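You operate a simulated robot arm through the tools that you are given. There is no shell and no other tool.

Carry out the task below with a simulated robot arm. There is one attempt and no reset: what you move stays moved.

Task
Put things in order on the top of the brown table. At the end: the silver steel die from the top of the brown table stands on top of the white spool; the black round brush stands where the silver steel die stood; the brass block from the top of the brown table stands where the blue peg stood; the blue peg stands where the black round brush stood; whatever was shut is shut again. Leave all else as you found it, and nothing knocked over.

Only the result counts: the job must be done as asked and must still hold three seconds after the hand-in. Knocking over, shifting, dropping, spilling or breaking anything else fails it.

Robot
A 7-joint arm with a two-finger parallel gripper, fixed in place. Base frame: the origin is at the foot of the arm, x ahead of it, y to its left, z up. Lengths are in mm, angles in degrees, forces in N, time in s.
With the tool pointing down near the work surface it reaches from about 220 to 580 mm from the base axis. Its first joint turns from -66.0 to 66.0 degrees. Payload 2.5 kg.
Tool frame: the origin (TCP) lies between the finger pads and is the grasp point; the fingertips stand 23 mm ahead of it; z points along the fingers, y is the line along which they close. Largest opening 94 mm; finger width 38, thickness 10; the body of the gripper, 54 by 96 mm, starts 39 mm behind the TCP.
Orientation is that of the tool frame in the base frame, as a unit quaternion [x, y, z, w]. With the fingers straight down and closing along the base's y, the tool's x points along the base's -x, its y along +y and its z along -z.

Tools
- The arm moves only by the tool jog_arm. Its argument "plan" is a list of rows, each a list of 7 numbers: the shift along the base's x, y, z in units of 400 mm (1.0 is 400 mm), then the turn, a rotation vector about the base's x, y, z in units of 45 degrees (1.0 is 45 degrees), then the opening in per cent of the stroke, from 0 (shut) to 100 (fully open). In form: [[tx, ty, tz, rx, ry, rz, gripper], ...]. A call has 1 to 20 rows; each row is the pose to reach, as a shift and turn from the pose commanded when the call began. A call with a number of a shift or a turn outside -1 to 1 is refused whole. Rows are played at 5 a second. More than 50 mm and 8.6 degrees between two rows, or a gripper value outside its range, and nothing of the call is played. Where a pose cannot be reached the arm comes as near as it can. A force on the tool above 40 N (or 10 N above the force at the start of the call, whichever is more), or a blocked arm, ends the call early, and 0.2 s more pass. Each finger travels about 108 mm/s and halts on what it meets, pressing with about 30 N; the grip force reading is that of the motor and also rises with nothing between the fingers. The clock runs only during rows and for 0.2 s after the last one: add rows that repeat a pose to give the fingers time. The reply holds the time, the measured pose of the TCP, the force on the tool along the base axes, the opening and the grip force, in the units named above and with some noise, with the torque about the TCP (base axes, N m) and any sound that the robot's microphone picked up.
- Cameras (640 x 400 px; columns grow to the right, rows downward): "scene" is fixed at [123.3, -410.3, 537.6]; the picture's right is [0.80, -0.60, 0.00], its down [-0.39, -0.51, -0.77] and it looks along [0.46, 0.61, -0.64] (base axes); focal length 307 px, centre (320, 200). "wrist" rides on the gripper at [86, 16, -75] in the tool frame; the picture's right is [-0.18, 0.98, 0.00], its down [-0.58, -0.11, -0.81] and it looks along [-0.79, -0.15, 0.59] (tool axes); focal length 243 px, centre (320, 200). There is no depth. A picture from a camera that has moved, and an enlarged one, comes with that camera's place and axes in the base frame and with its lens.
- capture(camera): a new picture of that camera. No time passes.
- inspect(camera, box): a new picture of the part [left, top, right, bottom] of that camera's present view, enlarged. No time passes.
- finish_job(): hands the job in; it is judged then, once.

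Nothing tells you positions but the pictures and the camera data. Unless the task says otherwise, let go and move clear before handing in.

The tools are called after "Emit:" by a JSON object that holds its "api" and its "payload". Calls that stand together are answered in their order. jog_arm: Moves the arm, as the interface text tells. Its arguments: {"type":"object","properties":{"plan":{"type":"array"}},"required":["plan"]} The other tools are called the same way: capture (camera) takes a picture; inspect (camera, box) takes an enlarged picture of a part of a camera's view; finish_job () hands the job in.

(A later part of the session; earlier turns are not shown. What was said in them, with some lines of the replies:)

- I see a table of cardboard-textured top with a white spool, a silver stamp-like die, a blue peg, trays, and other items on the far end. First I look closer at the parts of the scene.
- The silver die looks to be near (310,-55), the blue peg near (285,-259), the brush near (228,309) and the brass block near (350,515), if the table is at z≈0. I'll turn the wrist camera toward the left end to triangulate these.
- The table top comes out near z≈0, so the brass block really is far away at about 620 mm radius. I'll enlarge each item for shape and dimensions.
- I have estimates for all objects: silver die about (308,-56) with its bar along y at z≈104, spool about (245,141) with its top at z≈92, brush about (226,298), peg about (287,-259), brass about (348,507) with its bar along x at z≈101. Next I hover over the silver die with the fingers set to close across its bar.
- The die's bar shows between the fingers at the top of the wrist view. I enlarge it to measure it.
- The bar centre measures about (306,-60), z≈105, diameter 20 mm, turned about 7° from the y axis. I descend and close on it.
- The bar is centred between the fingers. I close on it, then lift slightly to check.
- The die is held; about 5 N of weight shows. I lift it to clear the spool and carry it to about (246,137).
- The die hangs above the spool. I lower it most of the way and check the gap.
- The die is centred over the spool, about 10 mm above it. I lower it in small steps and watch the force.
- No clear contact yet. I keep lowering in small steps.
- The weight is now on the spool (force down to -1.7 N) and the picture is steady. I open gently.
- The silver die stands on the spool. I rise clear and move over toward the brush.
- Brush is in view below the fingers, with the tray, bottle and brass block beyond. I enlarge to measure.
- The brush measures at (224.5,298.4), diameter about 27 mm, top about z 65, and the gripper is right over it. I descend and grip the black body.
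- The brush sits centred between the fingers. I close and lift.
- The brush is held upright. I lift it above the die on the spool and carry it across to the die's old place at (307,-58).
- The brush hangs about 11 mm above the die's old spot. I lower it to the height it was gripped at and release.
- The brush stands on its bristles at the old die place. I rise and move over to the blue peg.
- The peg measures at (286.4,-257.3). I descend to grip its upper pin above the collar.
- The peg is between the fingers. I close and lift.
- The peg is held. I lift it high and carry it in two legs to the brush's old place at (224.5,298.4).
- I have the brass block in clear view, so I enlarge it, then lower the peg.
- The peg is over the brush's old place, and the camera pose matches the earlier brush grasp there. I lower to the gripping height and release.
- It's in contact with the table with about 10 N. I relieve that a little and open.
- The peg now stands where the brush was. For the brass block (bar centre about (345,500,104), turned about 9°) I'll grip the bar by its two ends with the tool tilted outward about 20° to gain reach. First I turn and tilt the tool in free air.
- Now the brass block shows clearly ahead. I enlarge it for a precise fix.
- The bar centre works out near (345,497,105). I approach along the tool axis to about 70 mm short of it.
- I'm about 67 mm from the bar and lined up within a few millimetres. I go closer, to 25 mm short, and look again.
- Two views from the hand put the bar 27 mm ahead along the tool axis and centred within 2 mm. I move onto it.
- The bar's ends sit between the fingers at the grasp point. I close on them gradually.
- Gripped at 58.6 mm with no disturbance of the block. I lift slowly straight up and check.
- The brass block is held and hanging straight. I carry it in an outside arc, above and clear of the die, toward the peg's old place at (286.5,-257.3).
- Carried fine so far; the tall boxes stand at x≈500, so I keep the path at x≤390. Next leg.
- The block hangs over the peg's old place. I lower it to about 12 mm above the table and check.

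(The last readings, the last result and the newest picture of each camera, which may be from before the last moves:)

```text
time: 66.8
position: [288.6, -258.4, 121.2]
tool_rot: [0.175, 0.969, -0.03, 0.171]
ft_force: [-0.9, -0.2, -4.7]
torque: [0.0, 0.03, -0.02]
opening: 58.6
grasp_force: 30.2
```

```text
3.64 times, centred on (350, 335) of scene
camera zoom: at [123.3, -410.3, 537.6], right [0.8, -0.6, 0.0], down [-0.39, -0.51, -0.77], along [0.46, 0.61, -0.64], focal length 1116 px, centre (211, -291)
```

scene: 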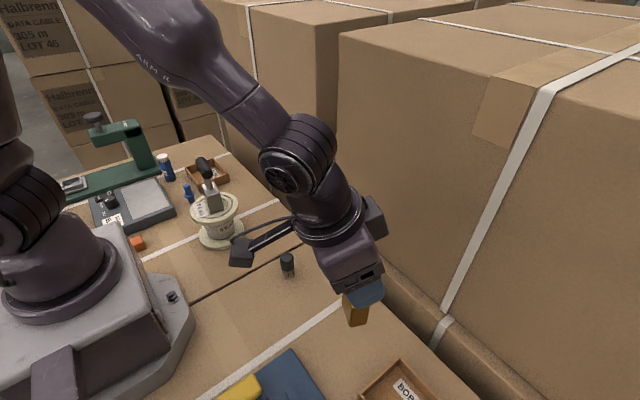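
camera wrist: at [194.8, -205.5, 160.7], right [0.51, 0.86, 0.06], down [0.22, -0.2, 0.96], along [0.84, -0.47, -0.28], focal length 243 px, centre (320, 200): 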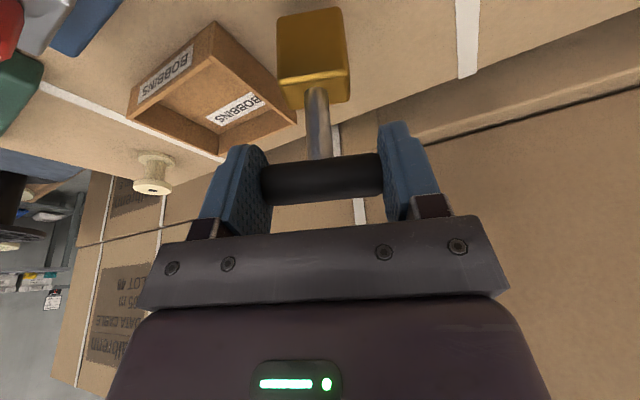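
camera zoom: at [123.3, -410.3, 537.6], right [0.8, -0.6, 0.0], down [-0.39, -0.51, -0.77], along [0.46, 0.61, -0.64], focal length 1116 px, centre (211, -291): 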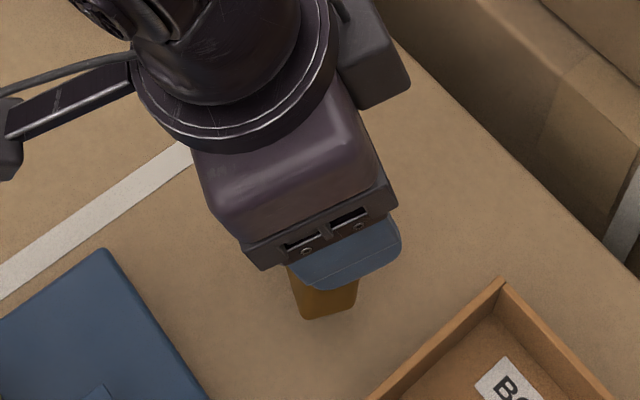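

Before setting it down I check the block's position against the peg's old pixel position.

Emit:
{"api": "inspect", "payload": {"camera": "scene", "box": [325, 335, 375, 375]}}

Emit:
{"api": "inspect", "payload": {"camera": "wrist", "box": [250, 0, 390, 110]}}

```text
10.00 times, centred on (350, 355) of scene
camera zoom: at [123.3, -410.3, 537.6], right [0.8, -0.6, 0.0], down [-0.39, -0.51, -0.77], along [0.46, 0.61, -0.64], focal length 3068 px, centre (20, -1350)
```

zoom: 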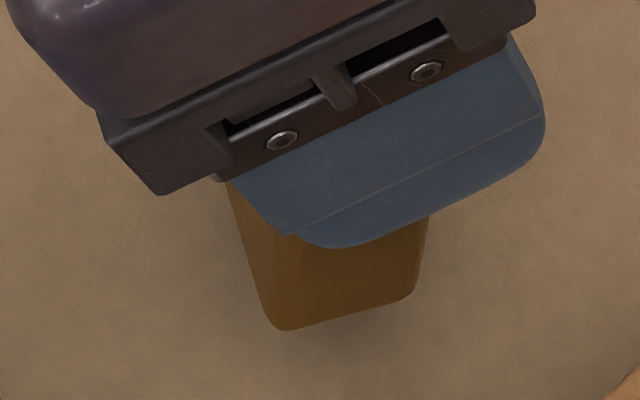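

```text
3.64 times, centred on (320, 55) of wrist
camera zoom: at [194.8, -205.5, 160.7], right [0.51, 0.86, 0.06], down [0.22, -0.2, 0.96], along [0.84, -0.47, -0.28], focal length 882 px, centre (320, 727)
```

zoom: 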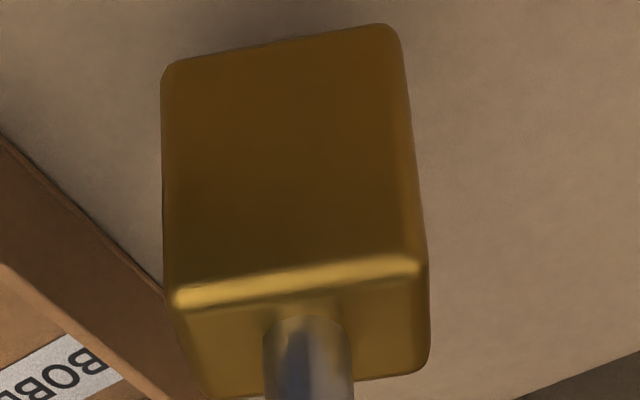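

Cross-checking both cameras, the block hangs about 9 mm further out than the grasp point. I shift the hand by (-9.5,+2.5) mm to compensate and look again, re-imaging the same boxes as the originals.

Emit:
{"api": "jog_arm", "payload": {"plan": [[-0.0238, 0.0063, 0, 0, 0, 0, 0], [-0.0238, 0.0063, -0.015, 0, 0, 0, 0], [-0.0238, 0.0063, -0.015, 0, 0, 0, 0]]}}

Emit:
{"api": "inspect", "payload": {"camera": "scene", "box": [320, 330, 375, 375]}}

Emit:
{"api": "inspect", "payload": {"camera": "scene", "box": [165, 170, 255, 255]}}

Emit:
{"api": "inspect", "payload": {"camera": "scene", "box": [260, 225, 315, 295]}}

Emit:
{"api": "capture", "payload": {"camera": "wrist"}}

```text
time: 67.6
position: [279.2, -254.5, 114.6]
tool_rot: [0.175, 0.969, -0.031, 0.171]
ft_force: [0.6, -0.8, -4.7]
torque: [0.01, 0.03, 0.03]
opening: 58.1
grasp_force: 29.6
```

```text
8.89 times, centred on (348, 352) of scene
camera zoom: at [123.3, -410.3, 537.6], right [0.8, -0.6, 0.0], down [-0.39, -0.51, -0.77], along [0.46, 0.61, -0.64], focal length 2727 px, centre (76, -1156)
```

zoom: 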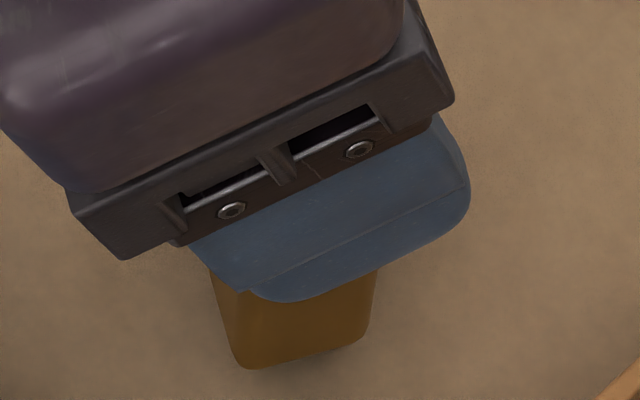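

```text
4.71 times, centred on (210, 212) of scene
camera zoom: at [123.3, -410.3, 537.6], right [0.8, -0.6, 0.0], down [-0.39, -0.51, -0.77], along [0.46, 0.61, -0.64], focal length 1444 px, centre (838, 141)
```

zoom: 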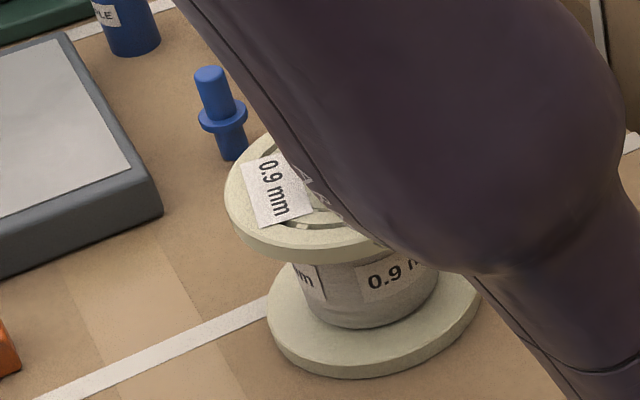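

```text
5.71 times, centred on (288, 260) of scene
camera zoom: at [123.3, -410.3, 537.6], right [0.8, -0.6, 0.0], down [-0.39, -0.51, -0.77], along [0.46, 0.61, -0.64], focal length 1753 px, centre (506, -143)
```

zoom: 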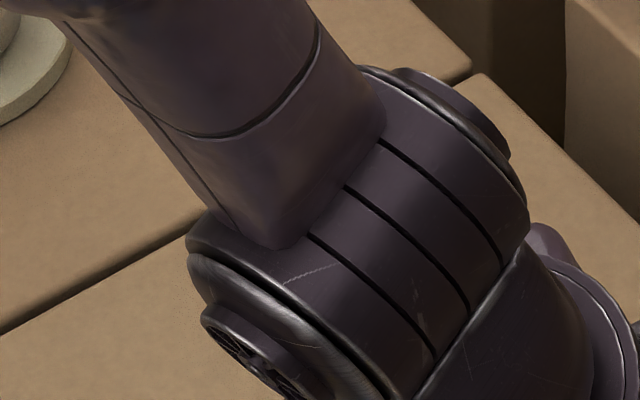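

```text
taken
camera wrist: at [184.6, -201.3, 154.0], right [0.51, 0.86, 0.06], down [0.22, -0.2, 0.96], along [0.84, -0.47, -0.28], focal length 243 px, centre (320, 200)
```

wrist: 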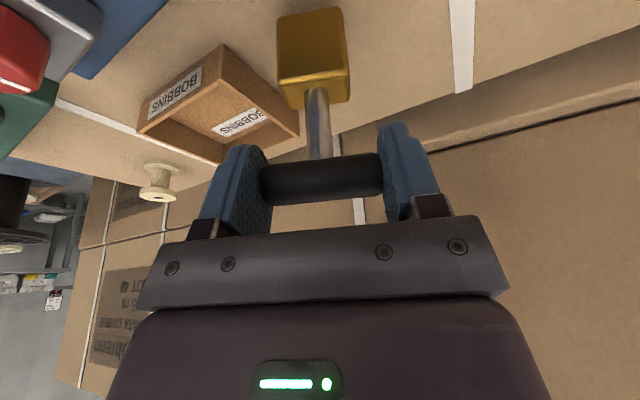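

The block's base is now centred at about (286,-256), within 3 mm of the peg's old spot. I add a 2 mm trim in y and lower in small steps.

Emit:
{"api": "jog_arm", "payload": {"plan": [[0, -0.005, -0.006, 0, 0, 0, 0], [0, -0.005, -0.011, 0, 0, 0, 0], [0, -0.005, -0.011, 0, 0, 0, 0]]}}

Emit:
{"api": "jog_arm", "payload": {"plan": [[0, 0, -0.0025, 0, 0, 0, 0], [0, 0, -0.0025, 0, 0, 0, 0], [0, 0, -0.0025, 0, 0, 0, 0]]}}

```text
time: 68.4
position: [278.4, -255.8, 109.7]
tool_rot: [0.175, 0.969, -0.03, 0.17]
ft_force: [0.3, 0.0, -4.3]
torque: [0.03, 0.02, -0.02]
opening: 58.3
grasp_force: 30.0
```

```text
time: 69.2
position: [278.1, -256.1, 106.9]
tool_rot: [0.175, 0.969, -0.031, 0.17]
ft_force: [-0.1, 0.3, -3.5]
torque: [0.02, 0.03, 0.0]
opening: 58.7
grasp_force: 29.8
```

Emit:
{"api": "jog_arm", "payload": {"plan": [[0, 0, -0.0015, 0, 0, 0, 0], [0, 0, -0.0015, 0, 0, 0, 0], [0, 0, -0.0015, 0, 0, 0, 0]]}}

Emit:
{"api": "jog_arm", "payload": {"plan": [[0, 0, -0.0015, 0, 0, 0, 0], [0, 0, -0.0015, 0, 0, 0, 0], [0, 0, -0.0015, 0, 0, 0, 0]]}}

```text
time: 70.0
position: [277.8, -254.6, 108.2]
tool_rot: [0.175, 0.969, -0.031, 0.171]
ft_force: [-0.2, -0.4, -4.5]
torque: [-0.01, 0.05, 0.01]
opening: 58.4
grasp_force: 30.2
```

```text
time: 70.8
position: [278.3, -254.6, 107.2]
tool_rot: [0.176, 0.969, -0.03, 0.171]
ft_force: [0.4, 0.2, -4.4]
torque: [0.01, 0.01, 0.03]
opening: 58.1
grasp_force: 30.0
```

Emit:
{"api": "jog_arm", "payload": {"plan": [[0, 0, -0.002, 0, 0, 0, 0], [0, 0, -0.002, 0, 0, 0, 0], [0, 0, -0.002, 0, 0, 0, 0]]}}

Emit:
{"api": "jog_arm", "payload": {"plan": [[0, 0, -0.002, 0, 0, 0, 0], [0, 0, -0.002, 0, 0, 0, 0], [0, 0, -0.002, 0, 0, 0, 0]]}}

Emit:
{"api": "inspect", "payload": {"camera": "scene", "box": [320, 330, 375, 375]}}

```text
time: 71.6
position: [277.1, -256.6, 105.4]
tool_rot: [0.175, 0.969, -0.032, 0.172]
ft_force: [-5.3, 1.6, 17.8]
torque: [0.16, 0.28, -0.14]
opening: 58.4
grasp_force: 29.8
```

```text
time: 72.4
position: [277.8, -255.2, 104.7]
tool_rot: [0.176, 0.969, -0.033, 0.172]
ft_force: [-0.8, -2.5, 22.4]
torque: [-0.1, -0.42, -0.24]
opening: 58.0
grasp_force: 30.3
```

```text
8.89 times, centred on (348, 352) of scene
camera zoom: at [123.2, -410.2, 537.7], right [0.8, -0.6, 0.0], down [-0.39, -0.51, -0.77], along [0.46, 0.61, -0.64], focal length 2727 px, centre (76, -1156)
```

zoom: 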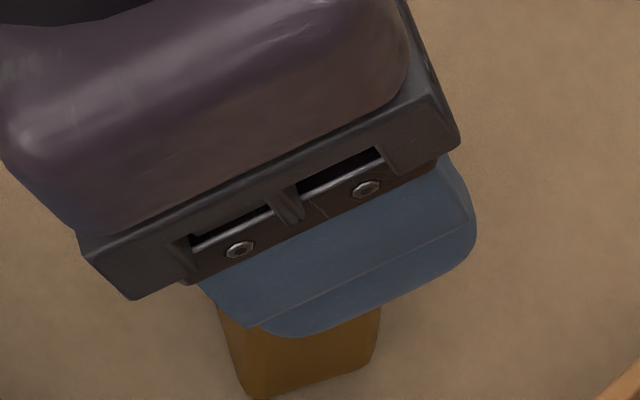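

Contact is made, with a slight overpress. I relieve it by about 1 mm, then open gently.

Emit:
{"api": "jog_arm", "payload": {"plan": [[0, 0, 0.0025, 0, 0, 0, 0], [0, 0, 0.0025, 0, 0, 0, 0], [0, 0, 0.0025, 0, 0, 0, 0]]}}

```text
time: 73.2
position: [275.8, -254.3, 105.7]
tool_rot: [0.174, 0.969, -0.03, 0.17]
ft_force: [2.7, -2.1, 2.2]
torque: [-0.26, -0.3, 0.06]
opening: 57.8
grasp_force: 30.0
```

Emit:
{"api": "jog_arm", "payload": {"plan": [[0, 0, 0, 0, 0, 0, 63], [0, 0, 0, 0, 0, 0, 65], [0, 0, 0, 0, 0, 0, 68], [0, 0, 0, 0, 0, 0, 75], [0, 0, 0, 0, 0, 0, 85], [0, 0, 0, 0, 0, 0, 95], [0, 0, 0, 0, 0, 0, 95]]}}

Emit:
{"api": "capture", "payload": {"camera": "wrist"}}

Emit:
{"api": "inspect", "payload": {"camera": "scene", "box": [300, 290, 400, 390]}}

```text
time: 74.8
position: [276.6, -254.8, 106.8]
tool_rot: [0.175, 0.969, -0.031, 0.17]
ft_force: [0.7, 0.2, 0.1]
torque: [0.02, 0.02, 0.02]
opening: 89.2
grasp_force: 0.1
```

```text
taken
camera wrist: at [183.7, -202.9, 145.5], right [0.51, 0.86, 0.06], down [0.22, -0.2, 0.96], along [0.84, -0.47, -0.28], focal length 243 px, centre (320, 200)
```

wrist: 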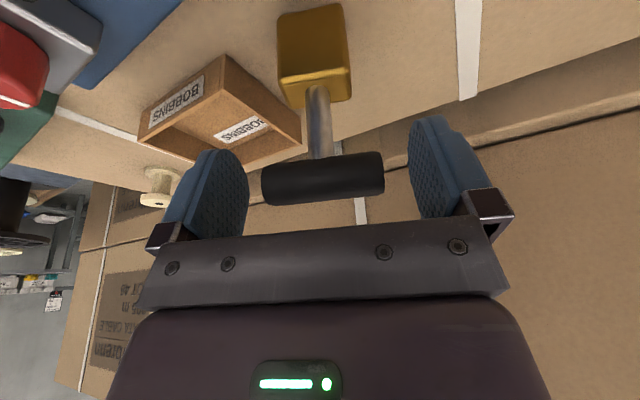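

```text
4.00 times, centred on (350, 340) of scene
camera zoom: at [123.3, -410.3, 537.6], right [0.8, -0.6, 0.0], down [-0.39, -0.51, -0.77], along [0.46, 0.61, -0.64], focal length 1227 px, centre (200, -360)
```

zoom: 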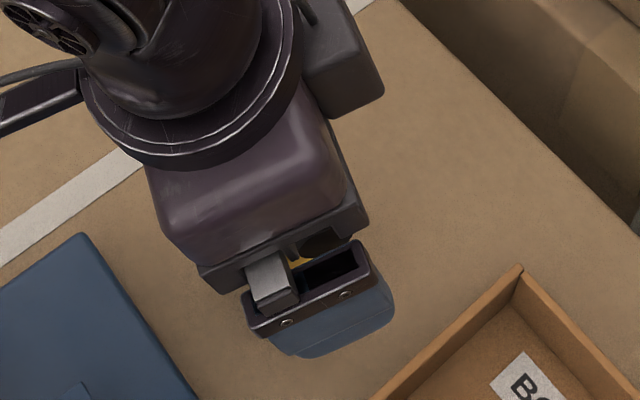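

Released; the block stands free. I withdraw along the tool axis.

Emit:
{"api": "jog_arm", "payload": {"plan": [[-0.0161, 0.006, 0.047, 0, 0, 0, 95], [-0.0401, 0.0149, 0.1175, 0, 0, 0, 95], [-0.0682, 0.0253, 0.1998, 0, 0, 0, 95], [-0.0963, 0.0357, 0.282, 0, 0, 0, 95], [-0.0963, 0.0357, 0.38, 0, 0, 0, 95], [-0.0963, 0.0357, 0.48, 0, 0, 0, 95], [-0.0963, 0.0357, 0.48, 0, 0, 0, 95]]}}

Emit:
{"api": "capture", "payload": {"camera": "scene"}}

Emit:
{"api": "inspect", "payload": {"camera": "scene", "box": [320, 330, 375, 375]}}

Emit:
{"api": "inspect", "payload": {"camera": "scene", "box": [260, 225, 315, 295]}}

Emit:
{"api": "inspect", "payload": {"camera": "scene", "box": [165, 170, 255, 255]}}

```text
time: 76.4
position: [239.0, -238.7, 297.2]
tool_rot: [0.175, 0.969, -0.031, 0.171]
ft_force: [-0.1, -0.3, 0.0]
torque: [0.0, 0.0, 0.04]
opening: 89.1
grasp_force: 0.0
```

```text
taken
```

scene: 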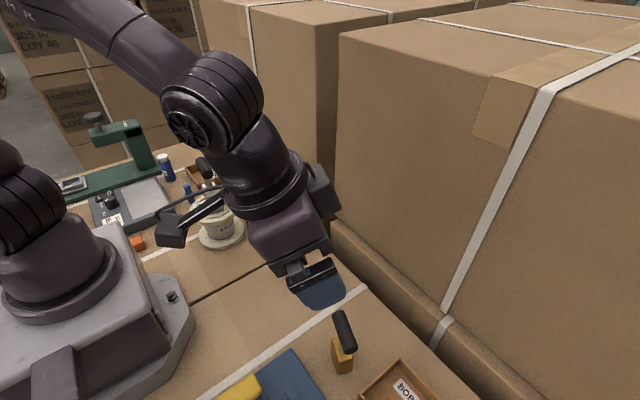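

```text
8.89 times, centred on (348, 352) of scene
camera zoom: at [123.3, -410.3, 537.6], right [0.8, -0.6, 0.0], down [-0.39, -0.51, -0.77], along [0.46, 0.61, -0.64], focal length 2727 px, centre (76, -1156)
```

zoom: 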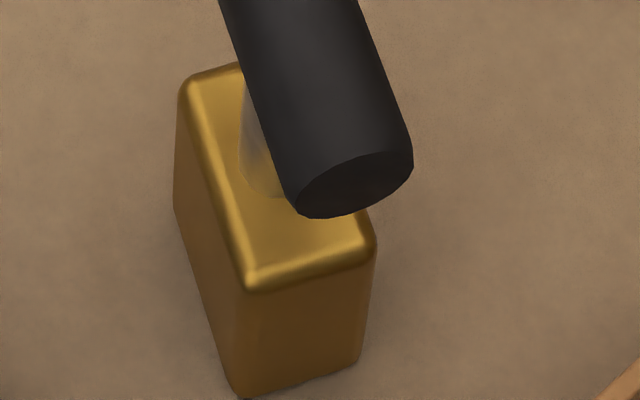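

```text
5.71 times, centred on (288, 260) of scene
camera zoom: at [123.3, -410.3, 537.6], right [0.8, -0.6, 0.0], down [-0.39, -0.51, -0.77], along [0.46, 0.61, -0.64], focal length 1753 px, centre (506, -143)
```

zoom: 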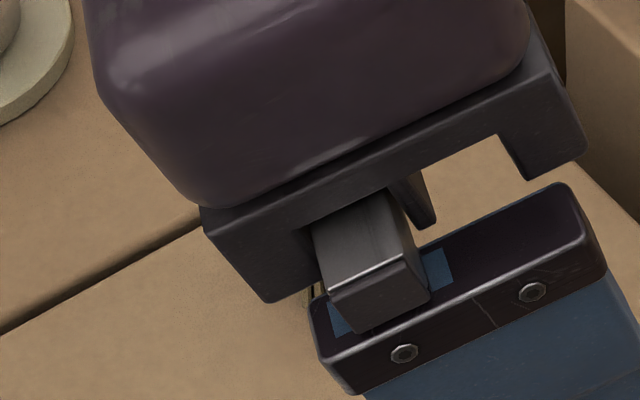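

```text
4.71 times, centred on (210, 212) of scene
camera zoom: at [123.3, -410.3, 537.6], right [0.8, -0.6, 0.0], down [-0.39, -0.51, -0.77], along [0.46, 0.61, -0.64], focal length 1444 px, centre (838, 141)
```

zoom: 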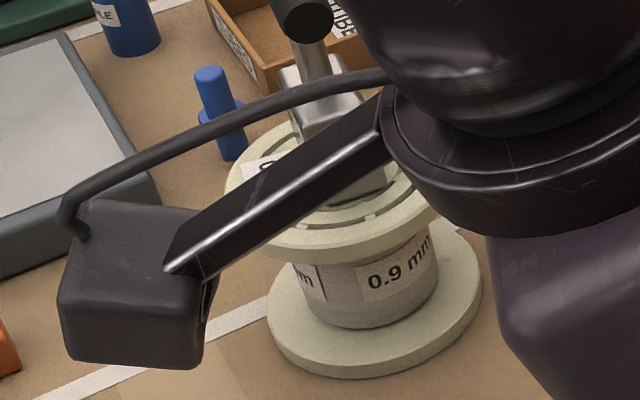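

The brass block stands at about (285,-256), matching the peg's old place. I move the arm out of the way to check the brush, peg and spool.

Emit:
{"api": "jog_arm", "payload": {"plan": [[0.0596, 0.0725, 0.0083, 0, 0, 0, 95], [0.1192, 0.145, 0.0167, 0, 0, 0, 95], [0.1788, 0.2175, 0.025, 0, 0, 0, 95], [0.2383, 0.29, 0.0333, 0, 0, 0, 95], [0.2979, 0.3625, 0.0417, 0, 0, 0, 95], [0.3575, 0.435, 0.05, 0, 0, 0, 95], [0.3575, 0.435, 0.05, 0, 0, 0, 95]]}}

Emit:
{"api": "capture", "payload": {"camera": "scene"}}

Emit:
{"api": "inspect", "payload": {"camera": "scene", "box": [260, 225, 315, 295]}}

Emit:
{"api": "inspect", "payload": {"camera": "scene", "box": [165, 140, 255, 255]}}

Emit:
{"api": "inspect", "payload": {"camera": "scene", "box": [200, 290, 480, 400]}}

```text
time: 78.0
position: [383.3, -65.7, 312.9]
tool_rot: [0.176, 0.969, -0.032, 0.17]
ft_force: [-0.3, -0.9, -0.1]
torque: [-0.03, 0.01, 0.02]
opening: 89.3
grasp_force: 0.0
```

```text
taken
```

scene: 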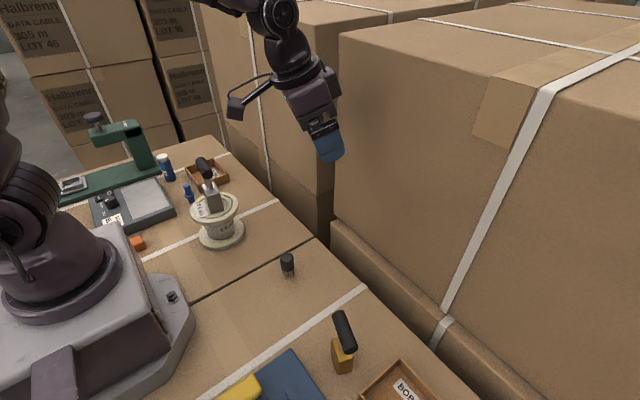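

```text
5.71 times, centred on (288, 260) of scene
camera zoom: at [123.3, -410.3, 537.6], right [0.8, -0.6, 0.0], down [-0.39, -0.51, -0.77], along [0.46, 0.61, -0.64], focal length 1753 px, centre (506, -143)
```

zoom: 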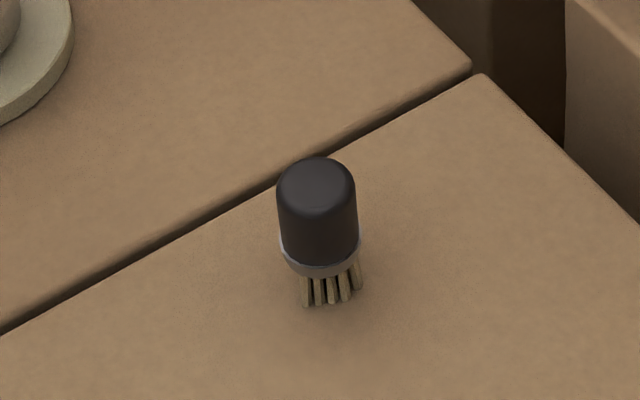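

```text
3.48 times, centred on (210, 198) of scene
camera zoom: at [123.3, -410.3, 537.6], right [0.8, -0.6, 0.0], down [-0.39, -0.51, -0.77], along [0.46, 0.61, -0.64], focal length 1067 px, centre (703, 209)
```

zoom: 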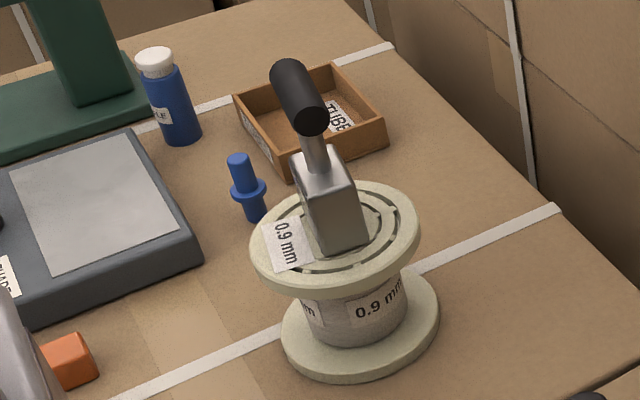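

```text
2.29 times, centred on (340, 345) of scene
camera zoom: at [123.3, -410.3, 537.6], right [0.8, -0.6, 0.0], down [-0.39, -0.51, -0.77], along [0.46, 0.61, -0.64], focal length 701 px, centre (274, -131)
```

zoom: 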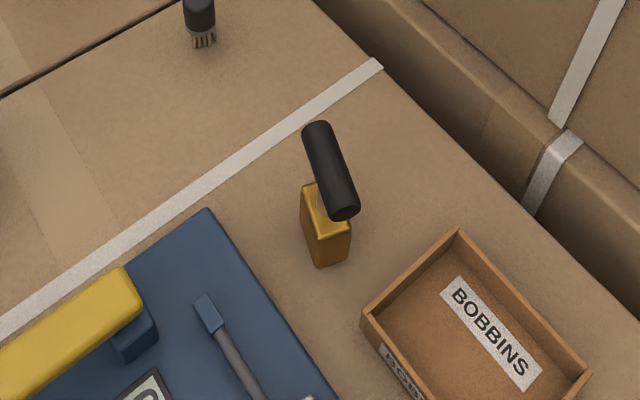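

The silver die stands on the spool, the brush is where the die was, the peg is where the brush was, and the brass block is where the peg was. All are upright, nothing else looks disturbed, and the arm is clear, so I hand in.

Emit:
{"api": "finish_job", "payload": {}}

```text
The job is handed in.
```

The job is handed in. In the last camera check all four items were standing upright, with the arm let go and clear; I haven't seen a judged result.

| Item | Where it stands now | Offset from target (camera estimate) |
|---|---|---|
| Silver steel die | On top of the white spool, about centred | – |
| Black round brush | Where the silver die stood | About 3 mm |
| Blue peg | Where the brush stood | Within 1–2 mm |
| Brass block | Where the blue peg stood | About 2–3 mm |

- **Brass block:** it now faces a different way than at its old spot, because I gripped it by the ends of its handle to reach it and turned it during the carry. The task set no direction for it.
- **Everything else:** I opened nothing, so there was nothing to shut again. The spool, trays, bottle and other things in view looked undisturbed.
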